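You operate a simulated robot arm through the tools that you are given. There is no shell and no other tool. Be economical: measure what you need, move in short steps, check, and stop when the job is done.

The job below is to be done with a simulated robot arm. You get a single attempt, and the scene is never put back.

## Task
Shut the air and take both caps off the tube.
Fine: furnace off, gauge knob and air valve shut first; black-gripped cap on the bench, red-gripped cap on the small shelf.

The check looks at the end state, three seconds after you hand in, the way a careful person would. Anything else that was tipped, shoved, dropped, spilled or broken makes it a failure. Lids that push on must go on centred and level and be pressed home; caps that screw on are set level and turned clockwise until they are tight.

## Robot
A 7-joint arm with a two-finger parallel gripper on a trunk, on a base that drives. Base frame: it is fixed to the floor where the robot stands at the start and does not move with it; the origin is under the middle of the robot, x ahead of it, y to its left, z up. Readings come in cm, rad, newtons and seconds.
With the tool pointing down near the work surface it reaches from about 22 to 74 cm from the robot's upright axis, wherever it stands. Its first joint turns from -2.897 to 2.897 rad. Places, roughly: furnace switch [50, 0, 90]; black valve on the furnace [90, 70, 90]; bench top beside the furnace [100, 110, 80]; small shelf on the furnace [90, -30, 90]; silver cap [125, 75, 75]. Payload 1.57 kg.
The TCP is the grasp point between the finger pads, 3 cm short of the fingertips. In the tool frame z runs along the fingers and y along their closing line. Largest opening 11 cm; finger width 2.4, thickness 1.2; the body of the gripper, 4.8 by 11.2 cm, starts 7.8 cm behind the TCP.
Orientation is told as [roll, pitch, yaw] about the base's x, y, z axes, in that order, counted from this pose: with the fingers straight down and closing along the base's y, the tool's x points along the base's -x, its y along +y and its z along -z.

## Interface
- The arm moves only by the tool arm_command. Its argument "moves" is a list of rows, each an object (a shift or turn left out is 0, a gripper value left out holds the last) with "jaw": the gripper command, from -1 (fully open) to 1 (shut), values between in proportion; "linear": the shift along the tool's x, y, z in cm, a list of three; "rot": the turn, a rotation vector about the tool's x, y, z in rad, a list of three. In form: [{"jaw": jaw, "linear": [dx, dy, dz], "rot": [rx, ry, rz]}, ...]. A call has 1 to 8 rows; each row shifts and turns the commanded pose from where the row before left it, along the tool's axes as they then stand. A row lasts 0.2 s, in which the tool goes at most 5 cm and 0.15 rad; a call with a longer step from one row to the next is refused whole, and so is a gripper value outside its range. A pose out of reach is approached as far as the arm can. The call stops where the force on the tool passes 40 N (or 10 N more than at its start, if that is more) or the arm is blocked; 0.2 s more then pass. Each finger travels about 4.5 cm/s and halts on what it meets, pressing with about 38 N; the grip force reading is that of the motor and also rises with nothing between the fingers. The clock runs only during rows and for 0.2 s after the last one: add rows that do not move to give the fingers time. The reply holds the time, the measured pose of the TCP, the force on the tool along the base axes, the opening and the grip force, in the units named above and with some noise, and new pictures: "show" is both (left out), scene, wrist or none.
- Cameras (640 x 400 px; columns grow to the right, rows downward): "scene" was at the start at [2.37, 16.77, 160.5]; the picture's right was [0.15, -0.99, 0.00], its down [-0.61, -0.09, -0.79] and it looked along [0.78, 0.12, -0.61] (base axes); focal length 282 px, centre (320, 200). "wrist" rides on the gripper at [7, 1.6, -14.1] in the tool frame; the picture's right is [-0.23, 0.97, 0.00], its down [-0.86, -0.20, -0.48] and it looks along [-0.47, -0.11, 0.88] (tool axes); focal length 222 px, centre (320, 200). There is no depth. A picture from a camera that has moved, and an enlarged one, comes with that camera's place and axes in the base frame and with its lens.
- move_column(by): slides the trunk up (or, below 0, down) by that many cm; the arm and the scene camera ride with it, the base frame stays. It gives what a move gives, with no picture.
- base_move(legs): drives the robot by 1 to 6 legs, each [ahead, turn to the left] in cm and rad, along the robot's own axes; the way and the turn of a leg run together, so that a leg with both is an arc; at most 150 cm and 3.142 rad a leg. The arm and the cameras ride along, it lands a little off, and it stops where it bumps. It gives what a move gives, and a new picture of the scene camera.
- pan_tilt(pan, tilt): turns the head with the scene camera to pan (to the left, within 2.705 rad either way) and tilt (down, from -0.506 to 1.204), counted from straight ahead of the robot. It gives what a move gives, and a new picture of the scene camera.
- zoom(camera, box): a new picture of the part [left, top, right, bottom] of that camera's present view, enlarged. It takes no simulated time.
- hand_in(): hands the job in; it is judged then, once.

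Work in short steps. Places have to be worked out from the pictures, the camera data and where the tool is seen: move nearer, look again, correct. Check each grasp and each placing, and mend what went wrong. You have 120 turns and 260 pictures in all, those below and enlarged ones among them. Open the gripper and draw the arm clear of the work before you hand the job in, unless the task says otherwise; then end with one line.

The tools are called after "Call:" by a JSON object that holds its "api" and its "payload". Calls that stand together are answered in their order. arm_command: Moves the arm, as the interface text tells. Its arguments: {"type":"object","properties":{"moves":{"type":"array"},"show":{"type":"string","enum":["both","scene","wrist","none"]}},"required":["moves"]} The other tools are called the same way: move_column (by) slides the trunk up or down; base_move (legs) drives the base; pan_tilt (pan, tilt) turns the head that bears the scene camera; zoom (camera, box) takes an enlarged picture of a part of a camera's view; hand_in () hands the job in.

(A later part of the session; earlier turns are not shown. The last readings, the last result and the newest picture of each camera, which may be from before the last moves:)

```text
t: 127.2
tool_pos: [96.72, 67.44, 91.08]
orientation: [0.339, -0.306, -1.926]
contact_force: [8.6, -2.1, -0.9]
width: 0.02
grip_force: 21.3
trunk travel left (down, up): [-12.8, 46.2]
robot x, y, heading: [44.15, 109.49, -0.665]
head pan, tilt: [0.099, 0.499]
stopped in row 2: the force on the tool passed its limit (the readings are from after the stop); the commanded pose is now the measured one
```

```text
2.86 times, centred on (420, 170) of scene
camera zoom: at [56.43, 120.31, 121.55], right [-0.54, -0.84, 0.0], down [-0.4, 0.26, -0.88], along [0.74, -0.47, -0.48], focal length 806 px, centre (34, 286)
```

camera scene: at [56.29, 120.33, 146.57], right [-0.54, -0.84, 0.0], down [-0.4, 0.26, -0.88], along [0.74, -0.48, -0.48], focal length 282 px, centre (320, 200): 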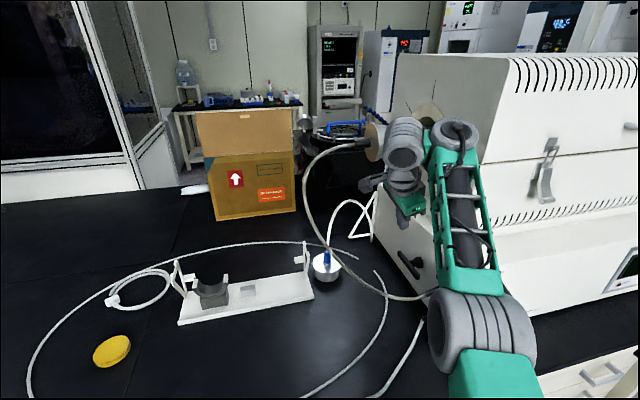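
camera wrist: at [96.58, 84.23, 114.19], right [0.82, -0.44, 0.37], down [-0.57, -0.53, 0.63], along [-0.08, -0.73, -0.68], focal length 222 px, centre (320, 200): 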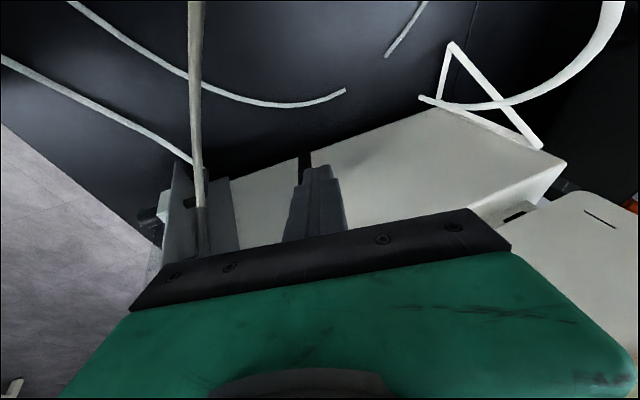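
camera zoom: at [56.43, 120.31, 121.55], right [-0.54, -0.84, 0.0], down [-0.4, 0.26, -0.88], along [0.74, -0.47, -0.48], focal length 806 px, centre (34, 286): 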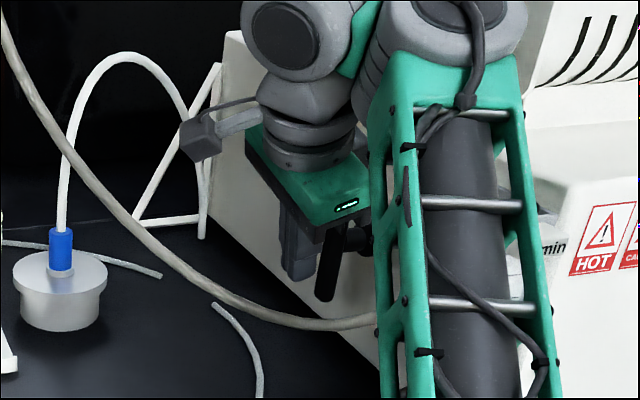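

The bar is now within a few degrees of vertical and hit a hard stop, so it made the full quarter turn. I'll back off and check.

Call:
{"api": "arm_command", "payload": {"moves": [{"jaw": 1, "linear": [0, 0.8, -1]}, {"linear": [0, 0, -4]}, {"linear": [0, 0, -4]}, {"linear": [2, 0, -4]}, {"linear": [1, -3, -3]}, {"linear": [0, -3.5, 0]}], "show": "none"}}

Call:
{"api": "zoom", "payload": {"camera": "wrist", "box": [240, 60, 480, 210]}}

Call:
{"api": "zoom", "payload": {"camera": "scene", "box": [300, 20, 500, 240]}}

```text
t: 128.6
tool_pos: [88.29, 78.4, 100.39]
orientation: [0.342, -0.308, -1.929]
contact_force: [0.5, -0.4, -0.6]
width: 0.0
grip_force: 21.2
out of reach, approached as far as the arm can: row 3, 4
trunk travel left (down, up): [-12.8, 46.2]
robot x, y, heading: [44.1, 109.52, -0.67]
head pan, tilt: [0.099, 0.499]
```

```text
2.67 times, centred on (360, 135) of wrist
camera zoom: at [89.27, 89.75, 111.6], right [0.82, -0.43, 0.38], down [-0.57, -0.53, 0.62], along [-0.07, -0.73, -0.68], focal length 592 px, centre (213, 373)
```

zoom: 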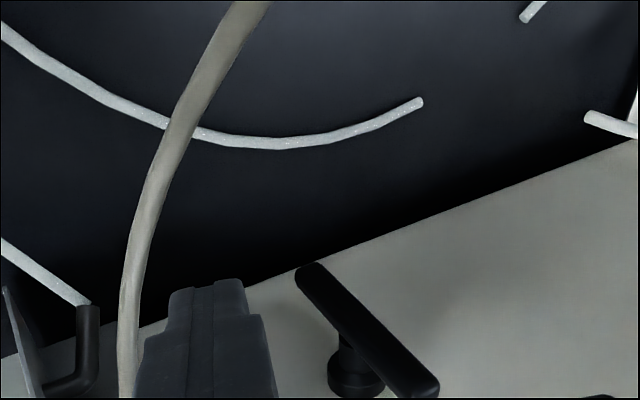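

```text
1.82 times, centred on (400, 130) of scene
camera zoom: at [56.38, 120.31, 121.57], right [-0.54, -0.84, 0.0], down [-0.4, 0.26, -0.88], along [0.74, -0.47, -0.48], focal length 513 px, centre (174, 327)
```

zoom: 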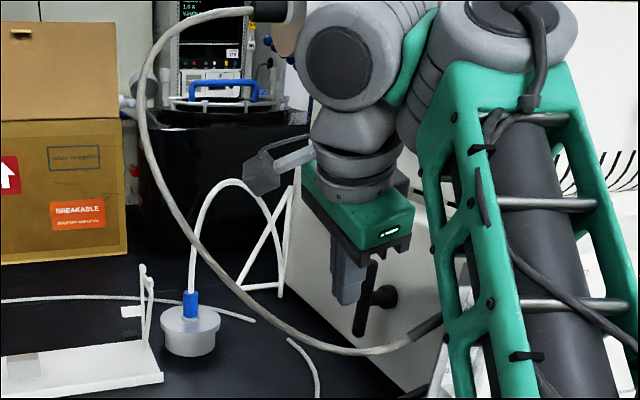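

The bar is vertical, so the air valve is shut. Now I'll back the hand out the way it came, then go for the left cap.

Call:
{"api": "arm_command", "payload": {"moves": [{"jaw": 1, "linear": [0.2, -1.4, -3.7]}, {"linear": [0.2, -1.4, -3.7]}, {"linear": [0.2, -1.4, -3.7]}, {"linear": [0.2, -1.4, -3.7]}, {"linear": [0.2, -1.4, -3.7]}], "show": "none"}}

Call:
{"api": "arm_command", "payload": {"moves": [{"jaw": -1, "rot": [0.1, 0.1, 0]}, {"rot": [0.1, 0.1, 0]}, {"rot": [0.11, 0.1, 0]}, {"linear": [0, -4, 0]}], "show": "both"}}

```text
t: 129.8
tool_pos: [79.23, 87.38, 109.13]
orientation: [0.339, -0.308, -1.928]
contact_force: [0.6, -0.1, -0.1]
width: 0.0
grip_force: 21.4
out of reach, approached as far as the arm can: row 4, 5
trunk travel left (down, up): [-12.8, 46.2]
robot x, y, heading: [44.13, 109.24, -0.669]
head pan, tilt: [0.099, 0.499]
```

```text
t: 130.8
tool_pos: [74.75, 88.72, 99.06]
orientation: [0.016, -0.011, -1.874]
contact_force: [0.7, -0.3, -0.1]
width: 8.6
grip_force: 0.1
out of reach, approached as far as the arm can: row 1, 2, 3
trunk travel left (down, up): [-12.8, 46.2]
robot x, y, heading: [44.24, 109.72, -0.669]
head pan, tilt: [0.099, 0.499]
camera scene: at [56.42, 120.27, 121.57], right [-0.54, -0.84, 0.0], down [-0.4, 0.26, -0.88], along [0.74, -0.47, -0.48], focal length 282 px, centre (320, 200)
camera wrist: at [78.36, 95.12, 113.25], right [0.86, -0.51, 0.02], down [-0.45, -0.75, 0.49], along [-0.23, -0.43, -0.87], focal length 222 px, centre (320, 200)
```

scene: 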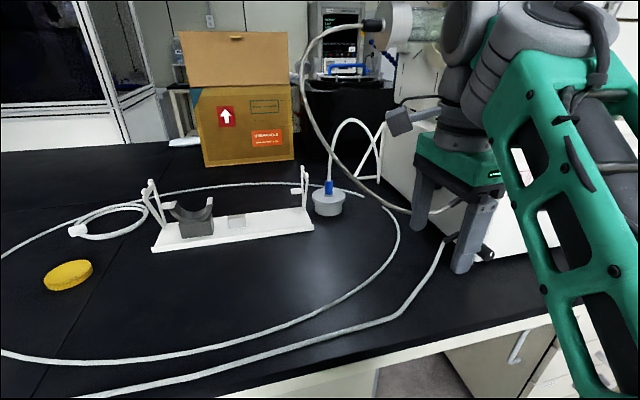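
wrist: 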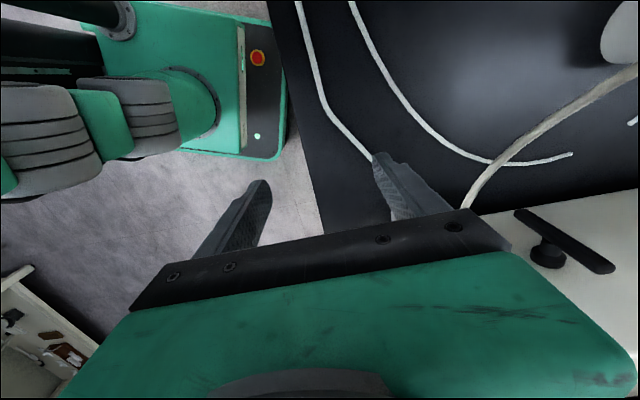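

I'll raise the trunk to work at tube height.

Call:
{"api": "move_column", "payload": {"by": 38}}

Call:
{"api": "pan_tilt", "payload": {"pan": 0.25, "tilt": 0.5}}

Call:
{"api": "zoom", "payload": {"camera": "scene", "box": [320, 60, 520, 240]}}

```text
t: 134.5
tool_pos: [74.77, 88.69, 137.11]
orientation: [0.018, -0.014, -1.875]
contact_force: [-0.2, -0.4, -0.3]
width: 10.96
grip_force: 0.1
trunk travel left (down, up): [-50.8, 8.2]
robot x, y, heading: [43.76, 109.48, -0.676]
head pan, tilt: [0.099, 0.499]
```

```text
t: 135.2
tool_pos: [74.75, 88.75, 137.21]
orientation: [0.02, -0.013, -1.873]
contact_force: [-0.3, 0.2, -0.3]
width: 11.0
grip_force: 0.1
trunk travel left (down, up): [-50.8, 8.2]
robot x, y, heading: [43.89, 108.97, -0.673]
head pan, tilt: [0.25, 0.499]
camera scene: at [56.99, 121.51, 159.57], right [-0.41, -0.91, 0.0], down [-0.44, 0.2, -0.88], along [0.8, -0.36, -0.48], focal length 282 px, centre (320, 200)
```

scene: 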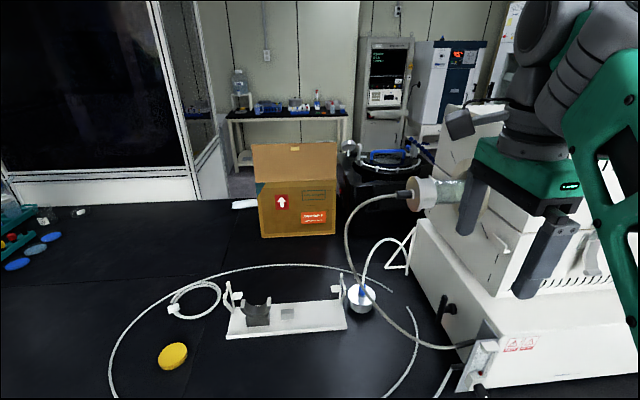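

```text
2.22 times, centred on (420, 150) of scene
camera zoom: at [56.99, 121.51, 159.57], right [-0.41, -0.91, 0.0], down [-0.44, 0.2, -0.88], along [0.8, -0.36, -0.48], focal length 627 px, centre (98, 311)
```

zoom: 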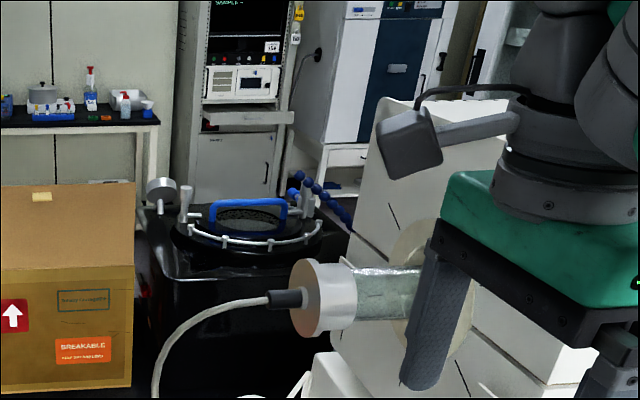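

The black grip is near (106.3, 75.6, 126.5). I'll come at it with a horizontal tool from the front with fingers closing vertically, so a 90° twist later stands the cap upright. First I'll move ahead and pitch the tool forward.

Call:
{"api": "arm_command", "payload": {"moves": [{"jaw": -0.2, "linear": [0, 4, 0]}, {"linear": [0, 4, 0]}, {"linear": [0, 4, 0]}, {"rot": [-0.15, 0, 0]}, {"rot": [-0.15, 0, 0]}, {"rot": [-0.15, 0, 0]}, {"rot": [-0.15, 0, 0]}, {"rot": [-0.15, 0, 0]}], "show": "none"}}

Call:
{"api": "arm_command", "payload": {"moves": [{"rot": [-0.15, 0, 0]}, {"rot": [-0.15, 0, 0]}, {"rot": [-0.15, 0, 0]}, {"rot": [-0.15, 0, 0]}, {"rot": [-0.15, 0, 0]}, {"rot": [-0.07, 0, 0]}], "show": "both"}}

```text
t: 137.0
tool_pos: [84.64, 86.24, 136.7]
orientation: [0.765, -0.015, -1.873]
contact_force: [2.1, 0.2, -1.2]
width: 6.59
grip_force: 0.1
out of reach, approached as far as the arm can: row 2, 3, 8
trunk travel left (down, up): [-50.8, 8.2]
robot x, y, heading: [43.91, 109.28, -0.667]
head pan, tilt: [0.25, 0.499]
```

```text
t: 138.4
tool_pos: [81.41, 97.73, 154.65]
orientation: [1.587, -0.014, -1.876]
contact_force: [-0.5, -0.4, 0.5]
width: 6.61
grip_force: 0.1
out of reach, approached as far as the arm can: row 1, 2, 3, 4, 5, 6
trunk travel left (down, up): [-50.8, 8.2]
robot x, y, heading: [44.09, 109.57, -0.673]
head pan, tilt: [0.25, 0.499]
camera scene: at [56.99, 121.5, 159.57], right [-0.41, -0.91, 0.0], down [-0.44, 0.2, -0.88], along [0.8, -0.36, -0.48], focal length 282 px, centre (320, 200)
camera wrist: at [69.94, 108.66, 156.09], right [-0.08, -0.2, 0.98], down [-0.71, -0.67, -0.2], along [0.7, -0.71, -0.09], focal length 222 px, centre (320, 200)
```

scene: 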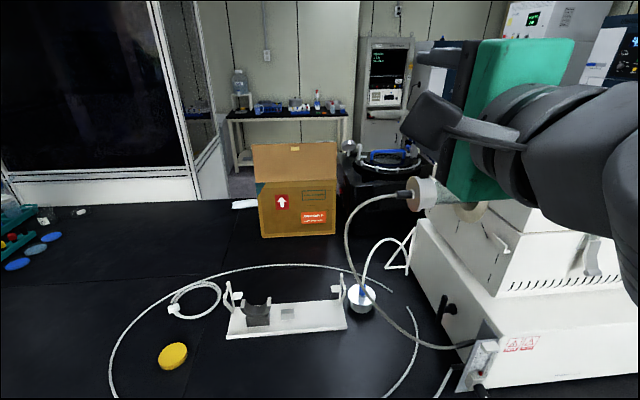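
wrist: 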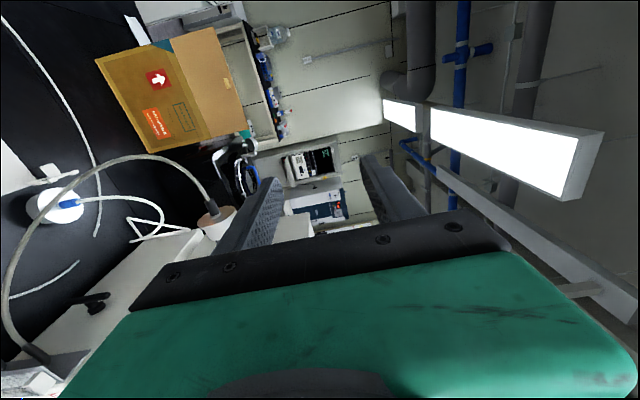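

The tool is horizontal now and the grip is in view. I'll lower the trunk to bring the tool to the tube's height, then slide right to line up.

Call:
{"api": "move_column", "payload": {"by": -27}}

Call:
{"api": "arm_command", "payload": {"moves": [{"linear": [-4.3, 0, 0]}, {"linear": [-4.3, 0, 0]}, {"linear": [-4.3, 0, 0]}, {"linear": [0, 0, 0]}], "show": "both"}}

```text
t: 141.1
tool_pos: [81.4, 97.75, 127.67]
orientation: [1.585, -0.015, -1.877]
contact_force: [-0.7, -0.7, 0.4]
width: 6.61
grip_force: 0.1
trunk travel left (down, up): [-23.8, 35.2]
robot x, y, heading: [44.12, 109.27, -0.673]
head pan, tilt: [0.25, 0.499]
```

```text
t: 142.1
tool_pos: [75.93, 89.82, 131.12]
orientation: [1.578, -0.023, -1.876]
contact_force: [1.2, 2.7, -1.1]
width: 6.59
grip_force: 0.0
out of reach, approached as far as the arm can: row 1, 2, 3
trunk travel left (down, up): [-23.8, 35.2]
robot x, y, heading: [44.1, 108.97, -0.672]
head pan, tilt: [0.25, 0.499]
camera scene: at [57.21, 121.86, 132.51], right [-0.41, -0.91, 0.0], down [-0.44, 0.19, -0.88], along [0.8, -0.36, -0.48], focal length 282 px, centre (320, 200)
camera wrist: at [64.57, 100.71, 132.69], right [-0.07, -0.19, 0.98], down [-0.71, -0.68, -0.18], along [0.7, -0.71, -0.09], focal length 222 px, centre (320, 200)
```

scene: 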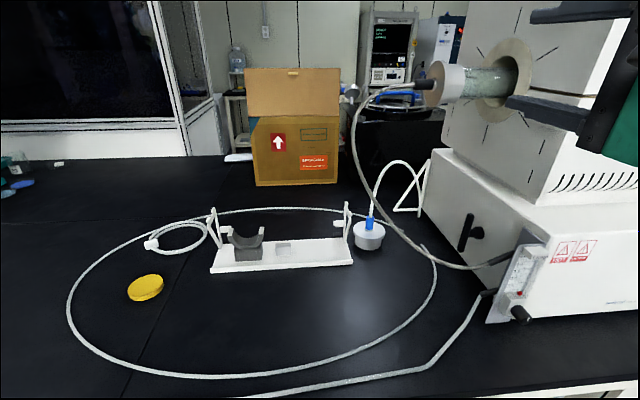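
wrist: 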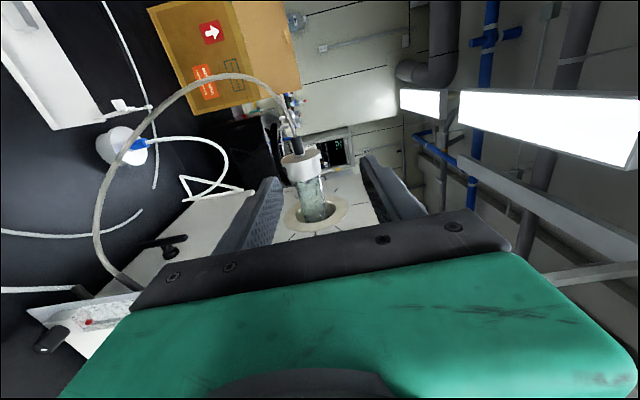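

From three rays the grip is at (108.2, 74.7, 125.3). I'll align laterally and vertically, then go forward in part.

Call:
{"api": "arm_command", "payload": {"moves": [{"linear": [-2.3, -2.9, 2]}, {"linear": [-2.3, -2.9, 2]}, {"linear": [0, 0, 4.8]}, {"linear": [0, 0, 4.8]}, {"linear": [0, 0, 4.8]}, {"linear": [0, 0, 0]}], "show": "both"}}

```text
t: 143.5
tool_pos: [74.4, 85.99, 125.62]
orientation: [1.583, -0.015, -1.877]
contact_force: [0.6, 0.3, 0.3]
width: 6.6
grip_force: 0.1
out of reach, approached as far as the arm can: row 1, 2, 3, 4, 5
trunk travel left (down, up): [-23.8, 35.2]
robot x, y, heading: [43.89, 109.18, -0.672]
head pan, tilt: [0.25, 0.499]
camera scene: at [56.98, 121.51, 132.58], right [-0.41, -0.91, 0.0], down [-0.44, 0.2, -0.88], along [0.8, -0.36, -0.48], focal length 282 px, centre (320, 200)
camera wrist: at [63.02, 96.99, 126.96], right [-0.08, -0.2, 0.98], down [-0.71, -0.68, -0.19], along [0.7, -0.71, -0.09], focal length 222 px, centre (320, 200)
```

scene: 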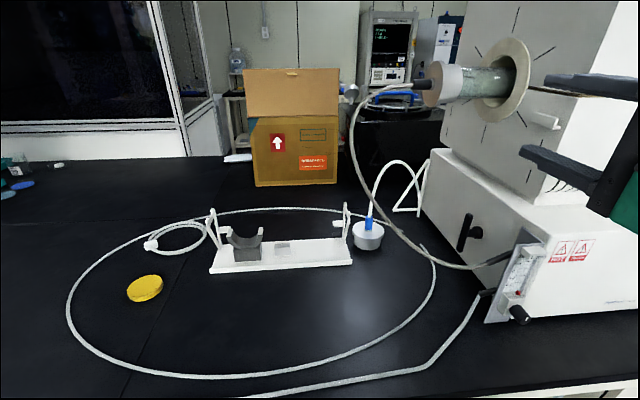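
wrist: 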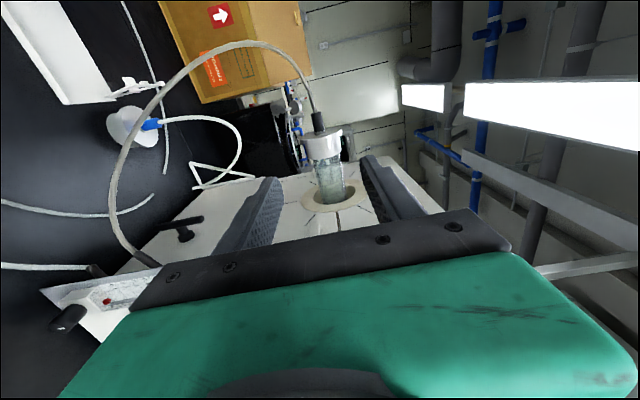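

The wrist seems near its twist limit in this orientation. Turning the tool half a turn gives the same grasp with a better joint position, so I'll do that.

Call:
{"api": "arm_command", "payload": {"moves": [{"rot": [0, 0, -0.15]}, {"rot": [0, 0, -0.15]}, {"rot": [0, 0, -0.15]}, {"rot": [0, 0, -0.15]}, {"rot": [0, 0, -0.15]}, {"rot": [0, 0, -0.15]}, {"rot": [0, 0, -0.15]}, {"rot": [0, 0, -0.15]}], "show": "none"}}

Call:
{"api": "arm_command", "payload": {"moves": [{"rot": [0, 0, -0.15]}, {"rot": [0, 0, -0.15]}, {"rot": [0, 0, -0.15]}, {"rot": [0, 0, -0.15]}, {"rot": [0, 0, -0.15]}, {"rot": [0, 0, -0.15]}, {"rot": [0, 0, -0.15]}, {"rot": [0, 0, -0.15]}], "show": "none"}}

Call:
{"api": "arm_command", "payload": {"moves": [{"rot": [0, 0, -0.15]}, {"rot": [0, 0, -0.15]}, {"rot": [0, 0, -0.15]}, {"rot": [0, 0, -0.15]}, {"rot": [0, 0, -0.14]}, {"linear": [0, 0, 0]}], "show": "both"}}

```text
t: 145.3
tool_pos: [74.43, 86.31, 125.37]
orientation: [1.612, -1.213, -1.913]
contact_force: [0.6, -0.1, 0.5]
width: 6.6
grip_force: 0.0
trunk travel left (down, up): [-23.8, 35.2]
robot x, y, heading: [44.04, 109.58, -0.672]
head pan, tilt: [0.25, 0.499]
```

```text
t: 147.1
tool_pos: [74.4, 86.25, 125.34]
orientation: [-1.589, -0.726, 1.277]
contact_force: [-0.4, 0.6, 0.4]
width: 6.6
grip_force: 0.0
trunk travel left (down, up): [-23.8, 35.2]
robot x, y, heading: [43.52, 109.43, -0.665]
head pan, tilt: [0.25, 0.499]
```

```text
t: 148.5
tool_pos: [74.41, 86.15, 125.43]
orientation: [-1.585, 0.013, 1.266]
contact_force: [0.3, 0.4, 0.0]
width: 6.61
grip_force: 0.0
trunk travel left (down, up): [-23.8, 35.2]
robot x, y, heading: [44.0, 109.56, -0.671]
head pan, tilt: [0.25, 0.499]
camera scene: at [56.98, 121.51, 132.58], right [-0.41, -0.91, 0.0], down [-0.44, 0.2, -0.88], along [0.8, -0.36, -0.48], focal length 282 px, centre (320, 200)
camera wrist: at [58.89, 83.81, 123.79], right [0.08, 0.2, -0.98], down [-0.2, 0.96, 0.18], along [0.98, 0.18, 0.12], focal length 222 px, centre (320, 200)
```

scene: 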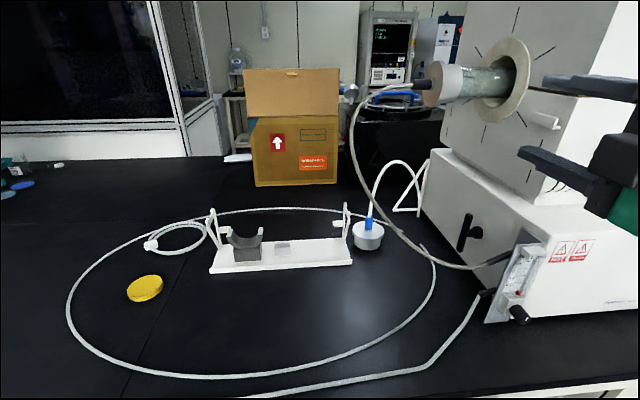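
wrist: 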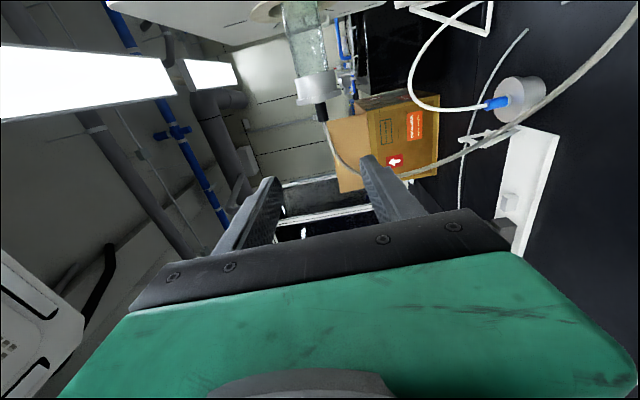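

Aligned on the grip's axis now. I'll go forward 24 cm and check.

Call:
{"api": "arm_command", "payload": {"moves": [{"jaw": -0.2, "linear": [0.1, 0, 4.8]}, {"linear": [0.1, 0, 4.8]}, {"linear": [0.1, 0, 4.8]}, {"linear": [0.1, 0, 4.8]}, {"linear": [0.1, 0, 4.8]}, {"linear": [0, 0, 0]}], "show": "both"}}

```text
t: 149.9
tool_pos: [75.12, 87.56, 125.24]
orientation: [-1.585, 0.011, 1.267]
contact_force: [0.0, 0.4, 0.2]
width: 6.61
grip_force: 0.0
out of reach, approached as far as the arm can: row 1, 2, 3, 4, 5
trunk travel left (down, up): [-23.8, 35.2]
robot x, y, heading: [43.92, 109.35, -0.669]
head pan, tilt: [0.25, 0.499]
camera scene: at [56.98, 121.51, 132.58], right [-0.41, -0.91, 0.0], down [-0.44, 0.2, -0.88], along [0.8, -0.36, -0.48], focal length 282 px, centre (320, 200)
camera wrist: at [59.66, 85.14, 123.66], right [0.08, 0.2, -0.98], down [-0.2, 0.96, 0.18], along [0.98, 0.18, 0.12], focal length 222 px, centre (320, 200)
```

scene: 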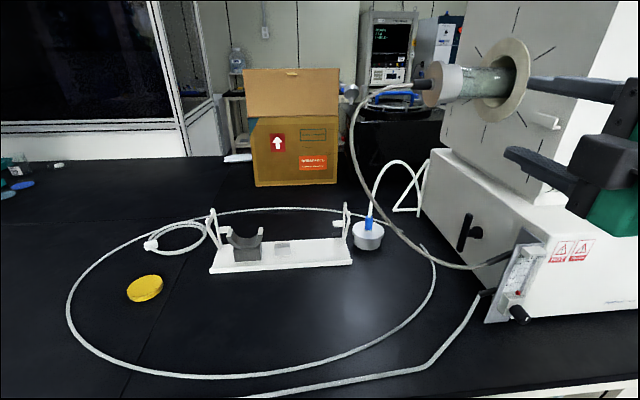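
wrist: 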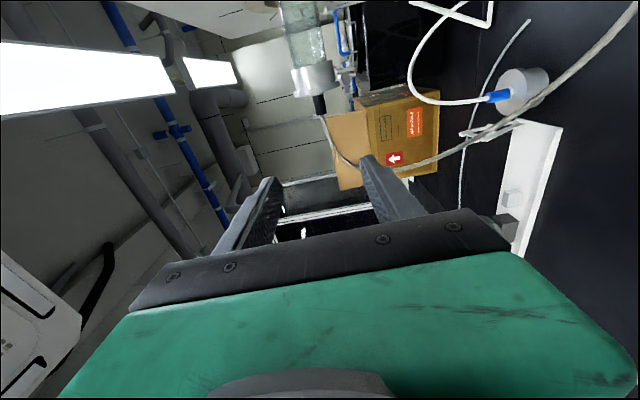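

Forward motion is still blocked with the arm folded this way. A 45° downward tilt will do for the grasp, so I'll raise the trunk, tilt the tool down by 0.75 rad and then extend.

Call:
{"api": "move_column", "payload": {"by": 18}}

Call:
{"api": "arm_command", "payload": {"moves": [{"jaw": -0.2, "rot": [-0.15, 0, 0]}, {"rot": [-0.15, 0, 0]}, {"rot": [-0.15, 0, 0]}, {"rot": [-0.15, 0, 0]}, {"rot": [-0.15, 0, 0]}, {"linear": [0, -2.8, 2.8]}, {"linear": [0, -2.8, 2.8]}, {"linear": [0, -2.8, 2.8]}], "show": "both"}}

```text
t: 151.9
tool_pos: [75.06, 87.56, 143.39]
orientation: [-1.583, 0.011, 1.266]
contact_force: [-0.1, 0.3, 0.0]
width: 6.59
grip_force: 0.0
trunk travel left (down, up): [-41.8, 17.2]
robot x, y, heading: [44.1, 109.52, -0.668]
head pan, tilt: [0.25, 0.499]
```

```text
t: 153.7
tool_pos: [83.64, 87.8, 143.15]
orientation: [-0.835, 0.01, 1.265]
contact_force: [-0.3, -0.9, 0.1]
width: 6.61
grip_force: 0.1
out of reach, approached as far as the arm can: row 1, 2, 3, 4
trunk travel left (down, up): [-41.8, 17.2]
robot x, y, heading: [43.85, 109.36, -0.668]
head pan, tilt: [0.25, 0.499]
camera scene: at [57.02, 121.49, 150.57], right [-0.41, -0.91, 0.0], down [-0.44, 0.2, -0.88], along [0.8, -0.36, -0.48], focal length 282 px, centre (320, 200)
camera wrist: at [70.56, 84.83, 151.58], right [-0.56, 0.41, -0.72], down [0.05, 0.89, 0.46], along [0.83, 0.22, -0.51], focal length 222 px, centre (320, 200)
```

scene: 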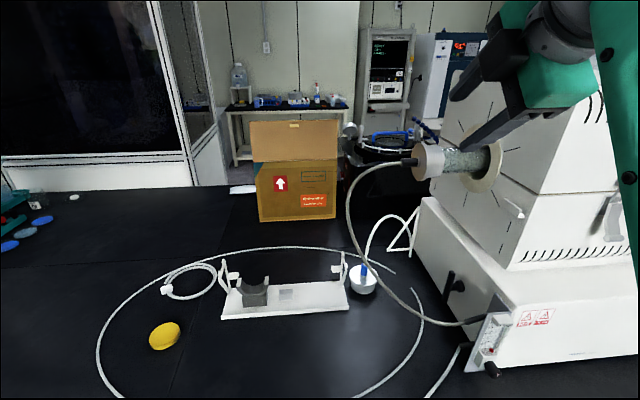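
wrist: 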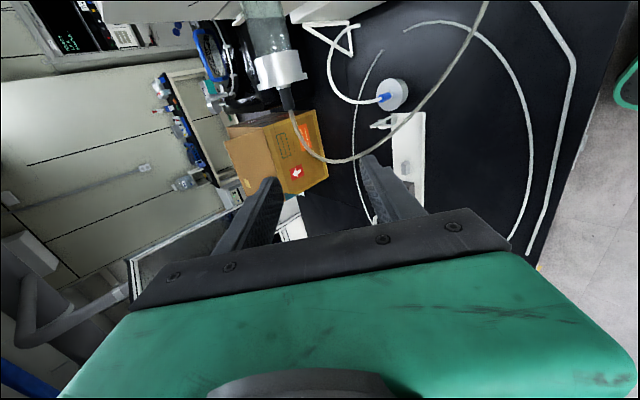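

It moves freely now. I'll go to a pregrasp point 9 cm short of the grip along the tool axis.

Call:
{"api": "arm_command", "payload": {"moves": [{"jaw": -0.2, "linear": [1, -1.06, 4.6]}, {"linear": [1, -1.06, 4.6]}, {"linear": [1, -1.06, 4.6]}, {"linear": [1, -1.06, 4.6]}, {"linear": [1, -1.06, 4.6]}, {"linear": [0, 0, 0]}], "show": "both"}}

```text
t: 155.1
tool_pos: [101.86, 76.61, 131.55]
orientation: [-0.835, 0.011, 1.266]
contact_force: [0.6, -1.2, -0.4]
width: 6.6
grip_force: 0.0
trunk travel left (down, up): [-41.8, 17.2]
robot x, y, heading: [44.19, 109.44, -0.669]
head pan, tilt: [0.25, 0.499]
camera scene: at [57.02, 121.5, 150.57], right [-0.41, -0.91, 0.0], down [-0.44, 0.2, -0.88], along [0.8, -0.36, -0.48], focal length 282 px, centre (320, 200)
camera wrist: at [88.95, 73.65, 140.09], right [-0.56, 0.41, -0.72], down [0.05, 0.89, 0.46], along [0.83, 0.22, -0.51], focal length 222 px, centre (320, 200)
```

scene: 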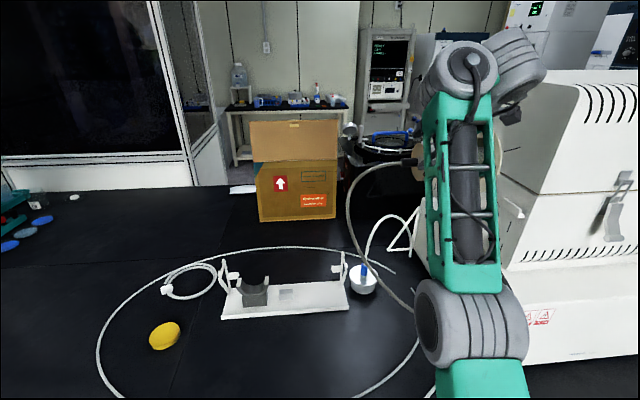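
wrist: 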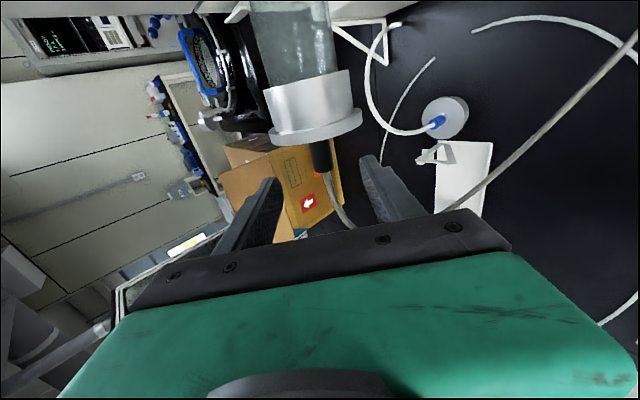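

The grip sits on the tool axis. I'll advance and close on it.

Call:
{"api": "arm_command", "payload": {"moves": [{"jaw": -0.2, "linear": [0, 0, 3]}, {"linear": [0, 0, 3]}, {"linear": [0, 0, 2.5]}, {"linear": [0, 0, 0]}], "show": "wrist"}}

Call:
{"api": "zoom", "payload": {"camera": "wrist", "box": [220, 90, 420, 240]}}

```text
t: 156.1
tool_pos: [104.7, 75.97, 128.9]
orientation: [-0.832, 0.013, 1.263]
contact_force: [-0.8, 0.4, 0.6]
width: 6.61
grip_force: 0.1
out of reach, approached as far as the arm can: row 2, 3
trunk travel left (down, up): [-41.8, 17.2]
robot x, y, heading: [43.89, 109.06, -0.672]
head pan, tilt: [0.25, 0.499]
camera wrist: at [91.59, 72.88, 137.49], right [-0.56, 0.41, -0.72], down [0.05, 0.89, 0.46], along [0.83, 0.22, -0.52], focal length 222 px, centre (320, 200)
```

wrist: 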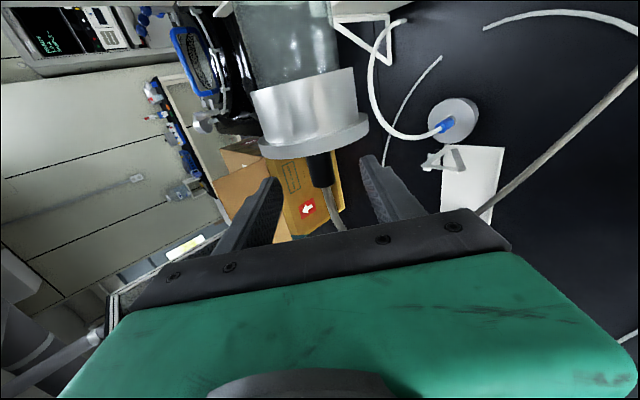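

```text
2.67 times, centred on (320, 165) of wrist
camera zoom: at [91.59, 72.88, 137.49], right [-0.56, 0.41, -0.72], down [0.05, 0.89, 0.46], along [0.83, 0.22, -0.52], focal length 592 px, centre (320, 293)
```

zoom: 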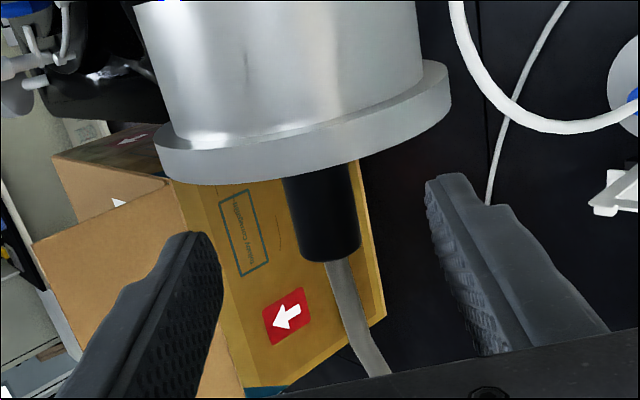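

Out of reach by about 5 cm. A flatter tool brings the wrist closer, so I'll pitch up 0.45 rad and lower the trunk slightly as needed.

Call:
{"api": "arm_command", "payload": {"moves": [{"jaw": -0.2, "linear": [0, 0, -2]}, {"rot": [0.15, 0, 0]}, {"rot": [0.15, 0, 0]}, {"rot": [0.15, 0, 0]}, {"linear": [0, 0, 0]}], "show": "both"}}

```text
t: 157.3
tool_pos: [102.29, 77.22, 131.53]
orientation: [-0.921, 0.012, 1.259]
contact_force: [-0.7, -0.7, -0.9]
width: 6.58
grip_force: 0.2
out of reach, approached as far as the arm can: row 2, 3, 4
trunk travel left (down, up): [-41.8, 17.2]
robot x, y, heading: [43.66, 109.18, -0.673]
head pan, tilt: [0.25, 0.499]
camera scene: at [56.98, 121.53, 150.58], right [-0.41, -0.91, 0.0], down [-0.44, 0.2, -0.88], along [0.8, -0.36, -0.48], focal length 282 px, centre (320, 200)
camera wrist: at [88.64, 74.47, 138.98], right [-0.5, 0.39, -0.78], down [0.02, 0.9, 0.44], along [0.87, 0.21, -0.45], focal length 222 px, centre (320, 200)
```

scene: 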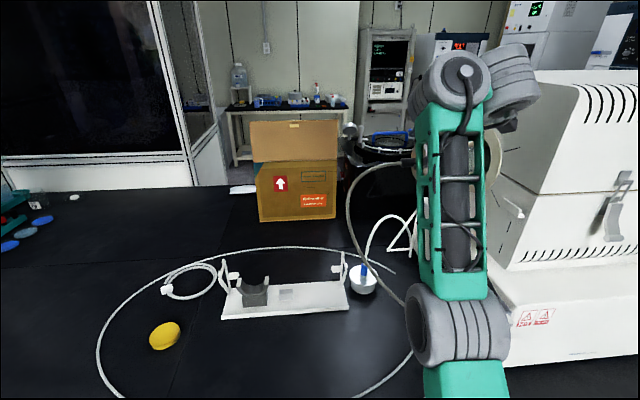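
wrist: 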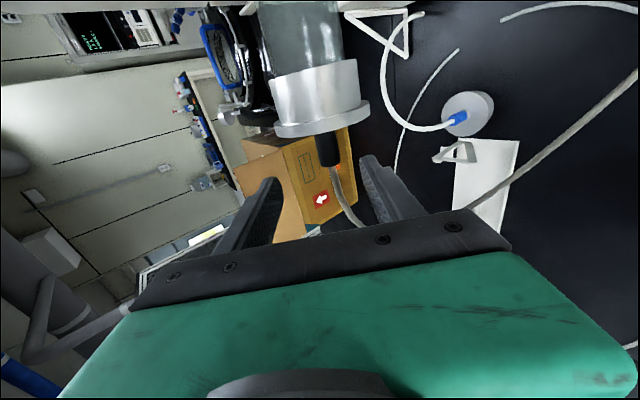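

I'll back off a little and raise the trunk 12 cm to shorten the shoulder-to-wrist distance, then come down again with the arm.

Call:
{"api": "arm_command", "payload": {"moves": [{"jaw": -0.2, "linear": [0, 0, -4]}], "show": "none"}}

Call:
{"api": "move_column", "payload": {"by": 13}}

Call:
{"api": "arm_command", "payload": {"moves": [{"jaw": -0.2, "linear": [0, 3, 2.6]}, {"linear": [0, 3, 2.6]}, {"linear": [0, 3, 2.6]}, {"linear": [0, 0, 0]}], "show": "wrist"}}

```text
t: 157.7
tool_pos: [100.1, 78.75, 134.75]
orientation: [-0.916, 0.009, 1.262]
contact_force: [0.2, -1.0, -0.3]
width: 6.58
grip_force: 0.1
out of reach, approached as far as the arm can: row 1
trunk travel left (down, up): [-41.8, 17.2]
robot x, y, heading: [44.06, 109.31, -0.671]
head pan, tilt: [0.25, 0.499]
```

```text
t: 159.3
tool_pos: [100.01, 78.66, 147.7]
orientation: [-0.915, 0.009, 1.261]
contact_force: [0.8, -1.2, -0.6]
width: 6.59
grip_force: 0.0
trunk travel left (down, up): [-54.8, 4.2]
robot x, y, heading: [43.57, 109.7, -0.668]
head pan, tilt: [0.25, 0.499]
```

```text
t: 160.3
tool_pos: [104.07, 79.6, 143.38]
orientation: [-0.912, 0.012, 1.259]
contact_force: [0.3, -0.3, -0.1]
width: 6.63
grip_force: 0.1
out of reach, approached as far as the arm can: row 1, 2, 3
trunk travel left (down, up): [-54.8, 4.2]
robot x, y, heading: [44.0, 109.13, -0.673]
head pan, tilt: [0.25, 0.499]
camera wrist: at [90.51, 76.73, 151.01], right [-0.5, 0.39, -0.77], down [0.02, 0.9, 0.44], along [0.87, 0.21, -0.46], focal length 222 px, centre (320, 200)
```

wrist: 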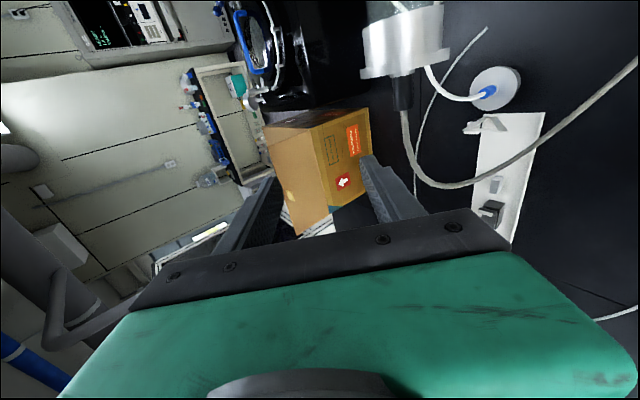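

The arm was near full stretch; with the trunk up it should now bend freely. I'll descend again toward the grip.

Call:
{"api": "arm_command", "payload": {"moves": [{"jaw": -0.2, "linear": [0.7, 2.2, 1.2]}, {"linear": [0.7, 2.2, 1.2]}, {"linear": [0.7, 2.2, 1.2]}, {"linear": [0.7, 2.2, 1.2]}, {"linear": [0.7, 2.2, 1.2]}, {"linear": [0, 0, 0]}], "show": "wrist"}}

```text
t: 161.7
tool_pos: [104.19, 79.55, 143.42]
orientation: [-0.914, 0.013, 1.26]
contact_force: [0.1, 0.1, -0.6]
width: 6.57
grip_force: 0.0
out of reach, approached as far as the arm can: row 1, 2, 3, 4, 5
trunk travel left (down, up): [-54.8, 4.2]
robot x, y, heading: [44.22, 109.55, -0.671]
head pan, tilt: [0.25, 0.499]
camera wrist: at [90.5, 76.71, 151.01], right [-0.5, 0.39, -0.77], down [0.02, 0.9, 0.44], along [0.87, 0.21, -0.46], focal length 222 px, centre (320, 200)
```

wrist: 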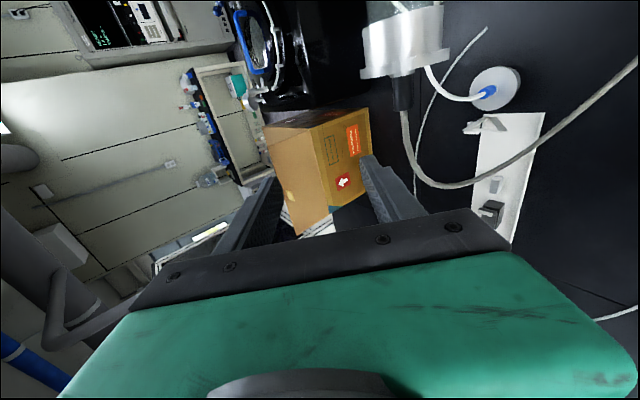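

Still stuck at this tilt. I'll tilt the tool steeper (0.45 rad more downward) and try descending again.

Call:
{"api": "arm_command", "payload": {"moves": [{"jaw": -0.2, "rot": [-0.15, 0, 0]}, {"rot": [-0.15, 0, 0]}, {"rot": [-0.15, 0, 0]}, {"linear": [0, 1, 3]}, {"linear": [0, 1, 3]}, {"linear": [0, 0, 0]}], "show": "both"}}

```text
t: 163.1
tool_pos: [102.02, 80.66, 136.07]
orientation: [-0.467, 0.014, 1.26]
contact_force: [-0.6, 0.6, 0.1]
width: 6.59
grip_force: 0.0
out of reach, approached as far as the arm can: row 3
trunk travel left (down, up): [-54.8, 4.2]
robot x, y, heading: [43.82, 109.36, -0.671]
head pan, tilt: [0.25, 0.499]
camera scene: at [56.94, 121.56, 163.58], right [-0.41, -0.91, 0.0], down [-0.44, 0.2, -0.88], along [0.8, -0.36, -0.48], focal length 282 px, centre (320, 200)
camera wrist: at [92.51, 76.63, 148.1], right [-0.76, 0.48, -0.44], down [0.23, 0.83, 0.51], along [0.61, 0.28, -0.74], focal length 222 px, centre (320, 200)
```

scene: 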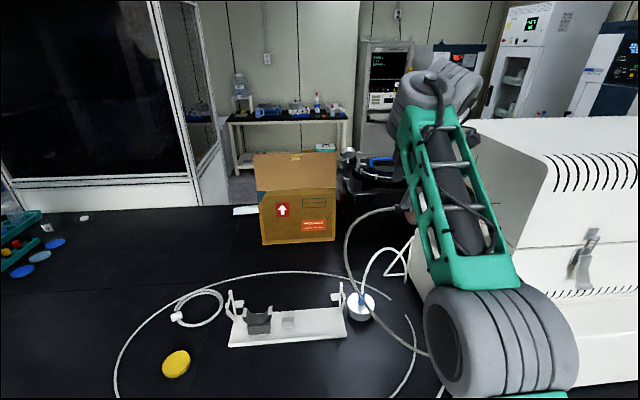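
wrist: 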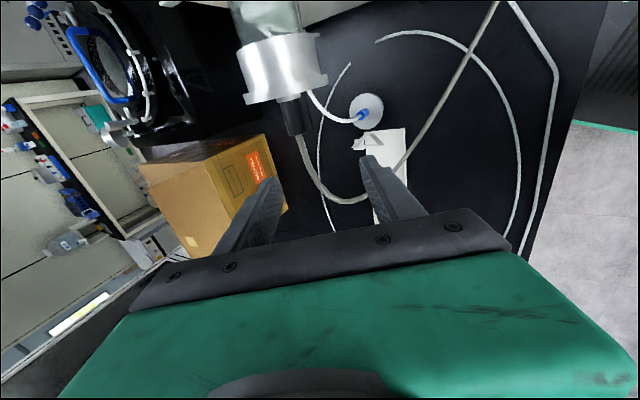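

It moves freely with this tilt. I'll line up with the grip at 5 cm short.

Call:
{"api": "arm_command", "payload": {"moves": [{"jaw": -0.2, "linear": [2, -1.1, 3.5]}, {"linear": [2, -1.1, 3.5]}, {"linear": [0, 0, 1]}, {"linear": [0, 0, 0]}], "show": "wrist"}}

Call:
{"api": "zoom", "payload": {"camera": "wrist", "box": [220, 90, 420, 240]}}

```text
t: 164.1
tool_pos: [105.95, 75.02, 129.89]
orientation: [-0.467, 0.012, 1.261]
contact_force: [0.5, 0.5, -1.1]
width: 6.6
grip_force: 0.1
trunk travel left (down, up): [-54.8, 4.2]
robot x, y, heading: [44.21, 109.42, -0.67]
head pan, tilt: [0.25, 0.499]
camera wrist: at [96.46, 70.96, 141.94], right [-0.76, 0.48, -0.44], down [0.23, 0.83, 0.51], along [0.61, 0.29, -0.74], focal length 222 px, centre (320, 200)
```

wrist: 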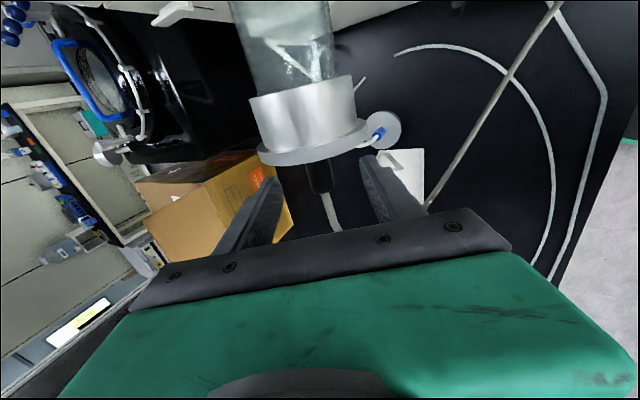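

```text
2.67 times, centred on (320, 165) of wrist
camera zoom: at [96.46, 70.96, 141.94], right [-0.76, 0.48, -0.44], down [0.23, 0.83, 0.51], along [0.61, 0.29, -0.74], focal length 592 px, centre (320, 293)
```

zoom: 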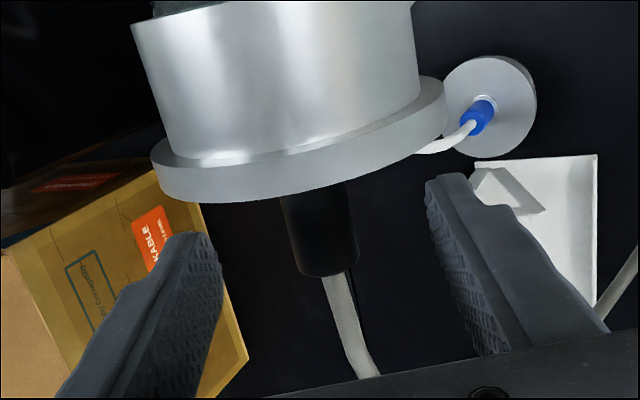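

Aligned; I'll shift 0.5 cm away from the cap's flange, advance 5 cm and close.

Call:
{"api": "arm_command", "payload": {"moves": [{"jaw": -0.2, "linear": [-0.5, 0, 2]}, {"linear": [0, 0, 2]}, {"linear": [0, 0, 1]}, {"jaw": 1}, {"jaw": 1}, {"jaw": 1}, {"jaw": 1}], "show": "wrist"}}

Call:
{"api": "zoom", "payload": {"camera": "wrist", "box": [220, 90, 420, 240]}}

```text
t: 165.7
tool_pos: [108.24, 74.71, 125.46]
orientation: [-0.467, 0.012, 1.26]
contact_force: [-2.0, -1.4, 0.0]
width: 2.23
grip_force: 25.6
trunk travel left (down, up): [-54.8, 4.2]
robot x, y, heading: [44.09, 109.4, -0.668]
head pan, tilt: [0.25, 0.499]
camera wrist: at [98.76, 70.64, 137.54], right [-0.76, 0.48, -0.44], down [0.23, 0.83, 0.51], along [0.61, 0.29, -0.74], focal length 222 px, centre (320, 200)
```

wrist: 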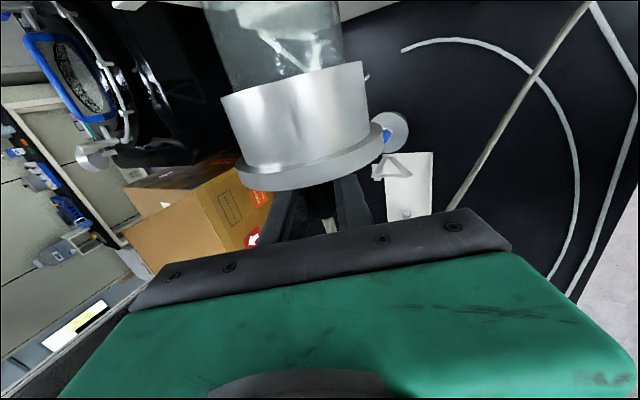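

```text
2.67 times, centred on (320, 165) of wrist
camera zoom: at [98.76, 70.64, 137.54], right [-0.76, 0.48, -0.44], down [0.23, 0.83, 0.51], along [0.61, 0.29, -0.74], focal length 592 px, centre (320, 293)
```

zoom: 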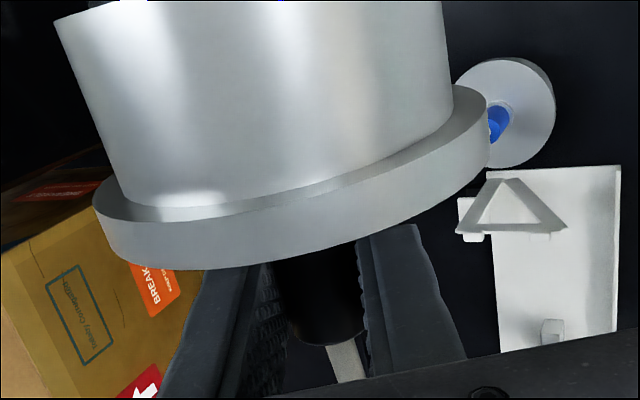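

The grip is held (2.2 cm). I'll pull along the tube axis in small steps.

Call:
{"api": "arm_command", "payload": {"moves": [{"jaw": 1, "linear": [-0.5, 0, 0]}, {"linear": [-0.7, 0, 0]}, {"linear": [-1, 0, 0]}, {"linear": [-1, 0, 0]}], "show": "wrist"}}

```text
t: 166.7
tool_pos: [109.26, 78.1, 125.36]
orientation: [-0.465, 0.014, 1.26]
contact_force: [2.5, 1.0, 1.1]
width: 2.01
grip_force: 34.6
trunk travel left (down, up): [-54.8, 4.2]
robot x, y, heading: [43.99, 109.4, -0.667]
head pan, tilt: [0.25, 0.499]
camera wrist: at [99.8, 73.83, 137.42], right [-0.76, 0.48, -0.44], down [0.23, 0.83, 0.51], along [0.61, 0.29, -0.74], focal length 222 px, centre (320, 200)
```

wrist: 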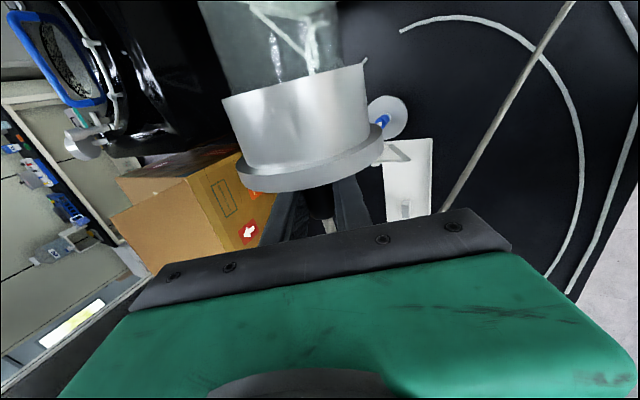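

The cap is coming along with the gripper. I'll keep pulling.

Call:
{"api": "arm_command", "payload": {"moves": [{"jaw": 1, "linear": [-1.2, 0, 0]}, {"linear": [-1.2, 0, 0]}, {"linear": [-1.2, 0, 0]}, {"linear": [-1.2, 0, 0]}, {"linear": [0, 0, 0]}], "show": "both"}}

Call:
{"api": "zoom", "payload": {"camera": "scene", "box": [320, 100, 520, 340]}}

```text
t: 167.9
tool_pos: [110.67, 82.36, 125.3]
orientation: [-0.467, 0.011, 1.259]
contact_force: [0.3, 0.2, 0.0]
width: 2.19
grip_force: 34.5
trunk travel left (down, up): [-54.8, 4.2]
robot x, y, heading: [44.22, 109.46, -0.674]
head pan, tilt: [0.25, 0.499]
camera scene: at [57.02, 121.5, 163.57], right [-0.41, -0.91, 0.0], down [-0.44, 0.2, -0.88], along [0.8, -0.36, -0.48], focal length 282 px, centre (320, 200)
camera wrist: at [101.23, 78.23, 137.42], right [-0.76, 0.48, -0.44], down [0.23, 0.83, 0.51], along [0.61, 0.29, -0.74], focal length 222 px, centre (320, 200)
```

scene: 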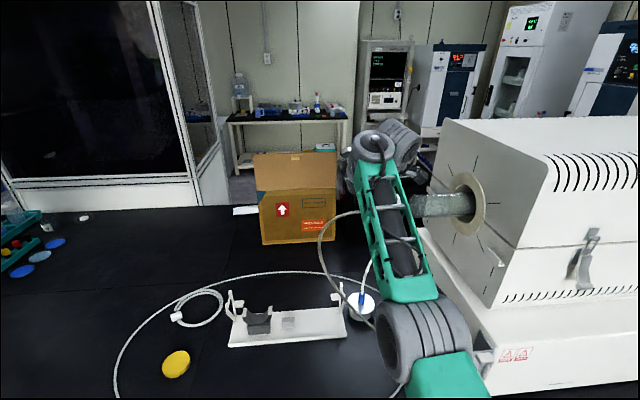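
wrist: 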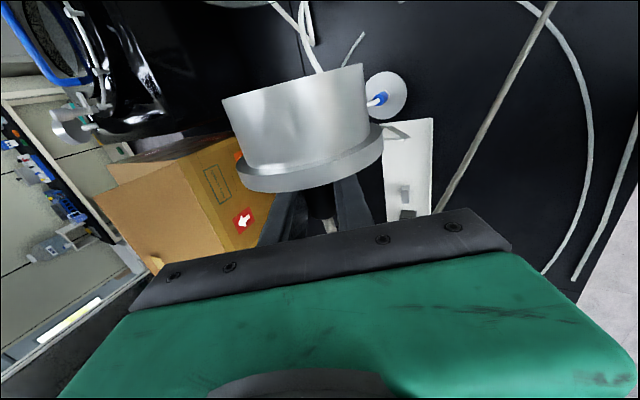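

```text
1.67 times, centred on (420, 220) of scene
camera zoom: at [57.02, 121.5, 163.57], right [-0.41, -0.91, 0.0], down [-0.44, 0.2, -0.88], along [0.8, -0.36, -0.48], focal length 470 px, centre (153, 167)
```

zoom: 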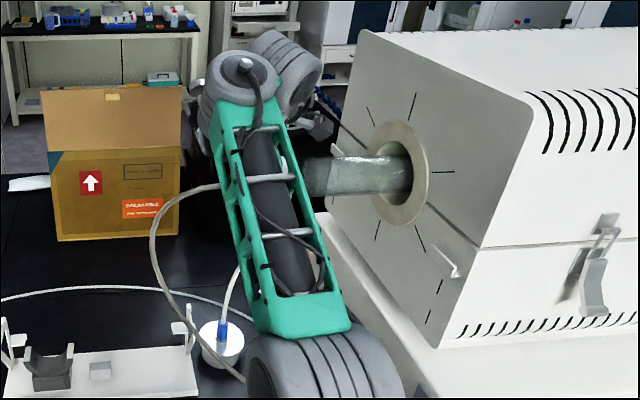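

The cap is off and the tube stayed in place. I'll draw the cap back toward the front and left, away from the tube.

Call:
{"api": "arm_command", "payload": {"moves": [{"jaw": 1, "linear": [-2, 1, -1]}, {"linear": [-1.5, 3.2, -1.6]}, {"linear": [-1, 3.2, -1.6]}, {"linear": [-1, 3.2, -1.6]}, {"linear": [-1, 3.2, -1.6]}, {"linear": [0, 2, -1]}], "show": "both"}}

```text
t: 169.3
tool_pos: [96.09, 94.11, 127.68]
orientation: [-0.469, 0.011, 1.26]
contact_force: [0.1, -0.9, -2.5]
width: 2.19
grip_force: 34.9
out of reach, approached as far as the arm can: row 3, 4
trunk travel left (down, up): [-54.8, 4.2]
robot x, y, heading: [43.84, 109.51, -0.665]
head pan, tilt: [0.25, 0.499]
camera scene: at [56.91, 121.5, 163.58], right [-0.41, -0.91, 0.0], down [-0.44, 0.2, -0.88], along [0.8, -0.36, -0.48], focal length 282 px, centre (320, 200)
camera wrist: at [86.57, 90.04, 139.81], right [-0.76, 0.48, -0.44], down [0.23, 0.83, 0.51], along [0.61, 0.29, -0.74], focal length 222 px, centre (320, 200)
```

scene: 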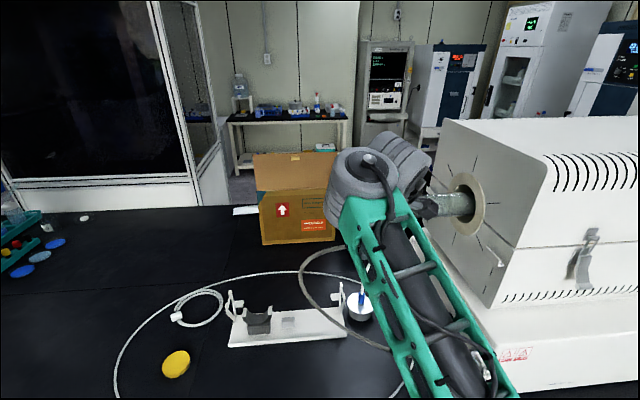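
wrist: 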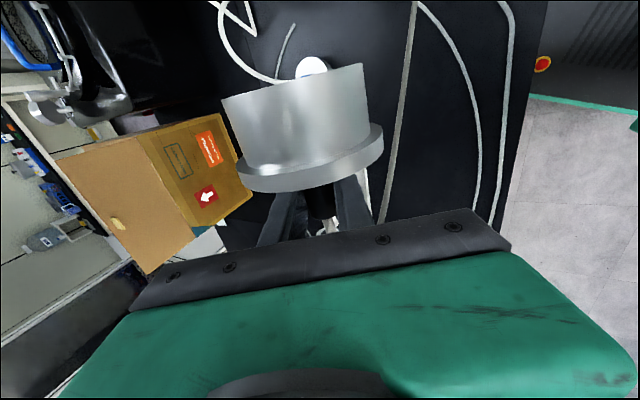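

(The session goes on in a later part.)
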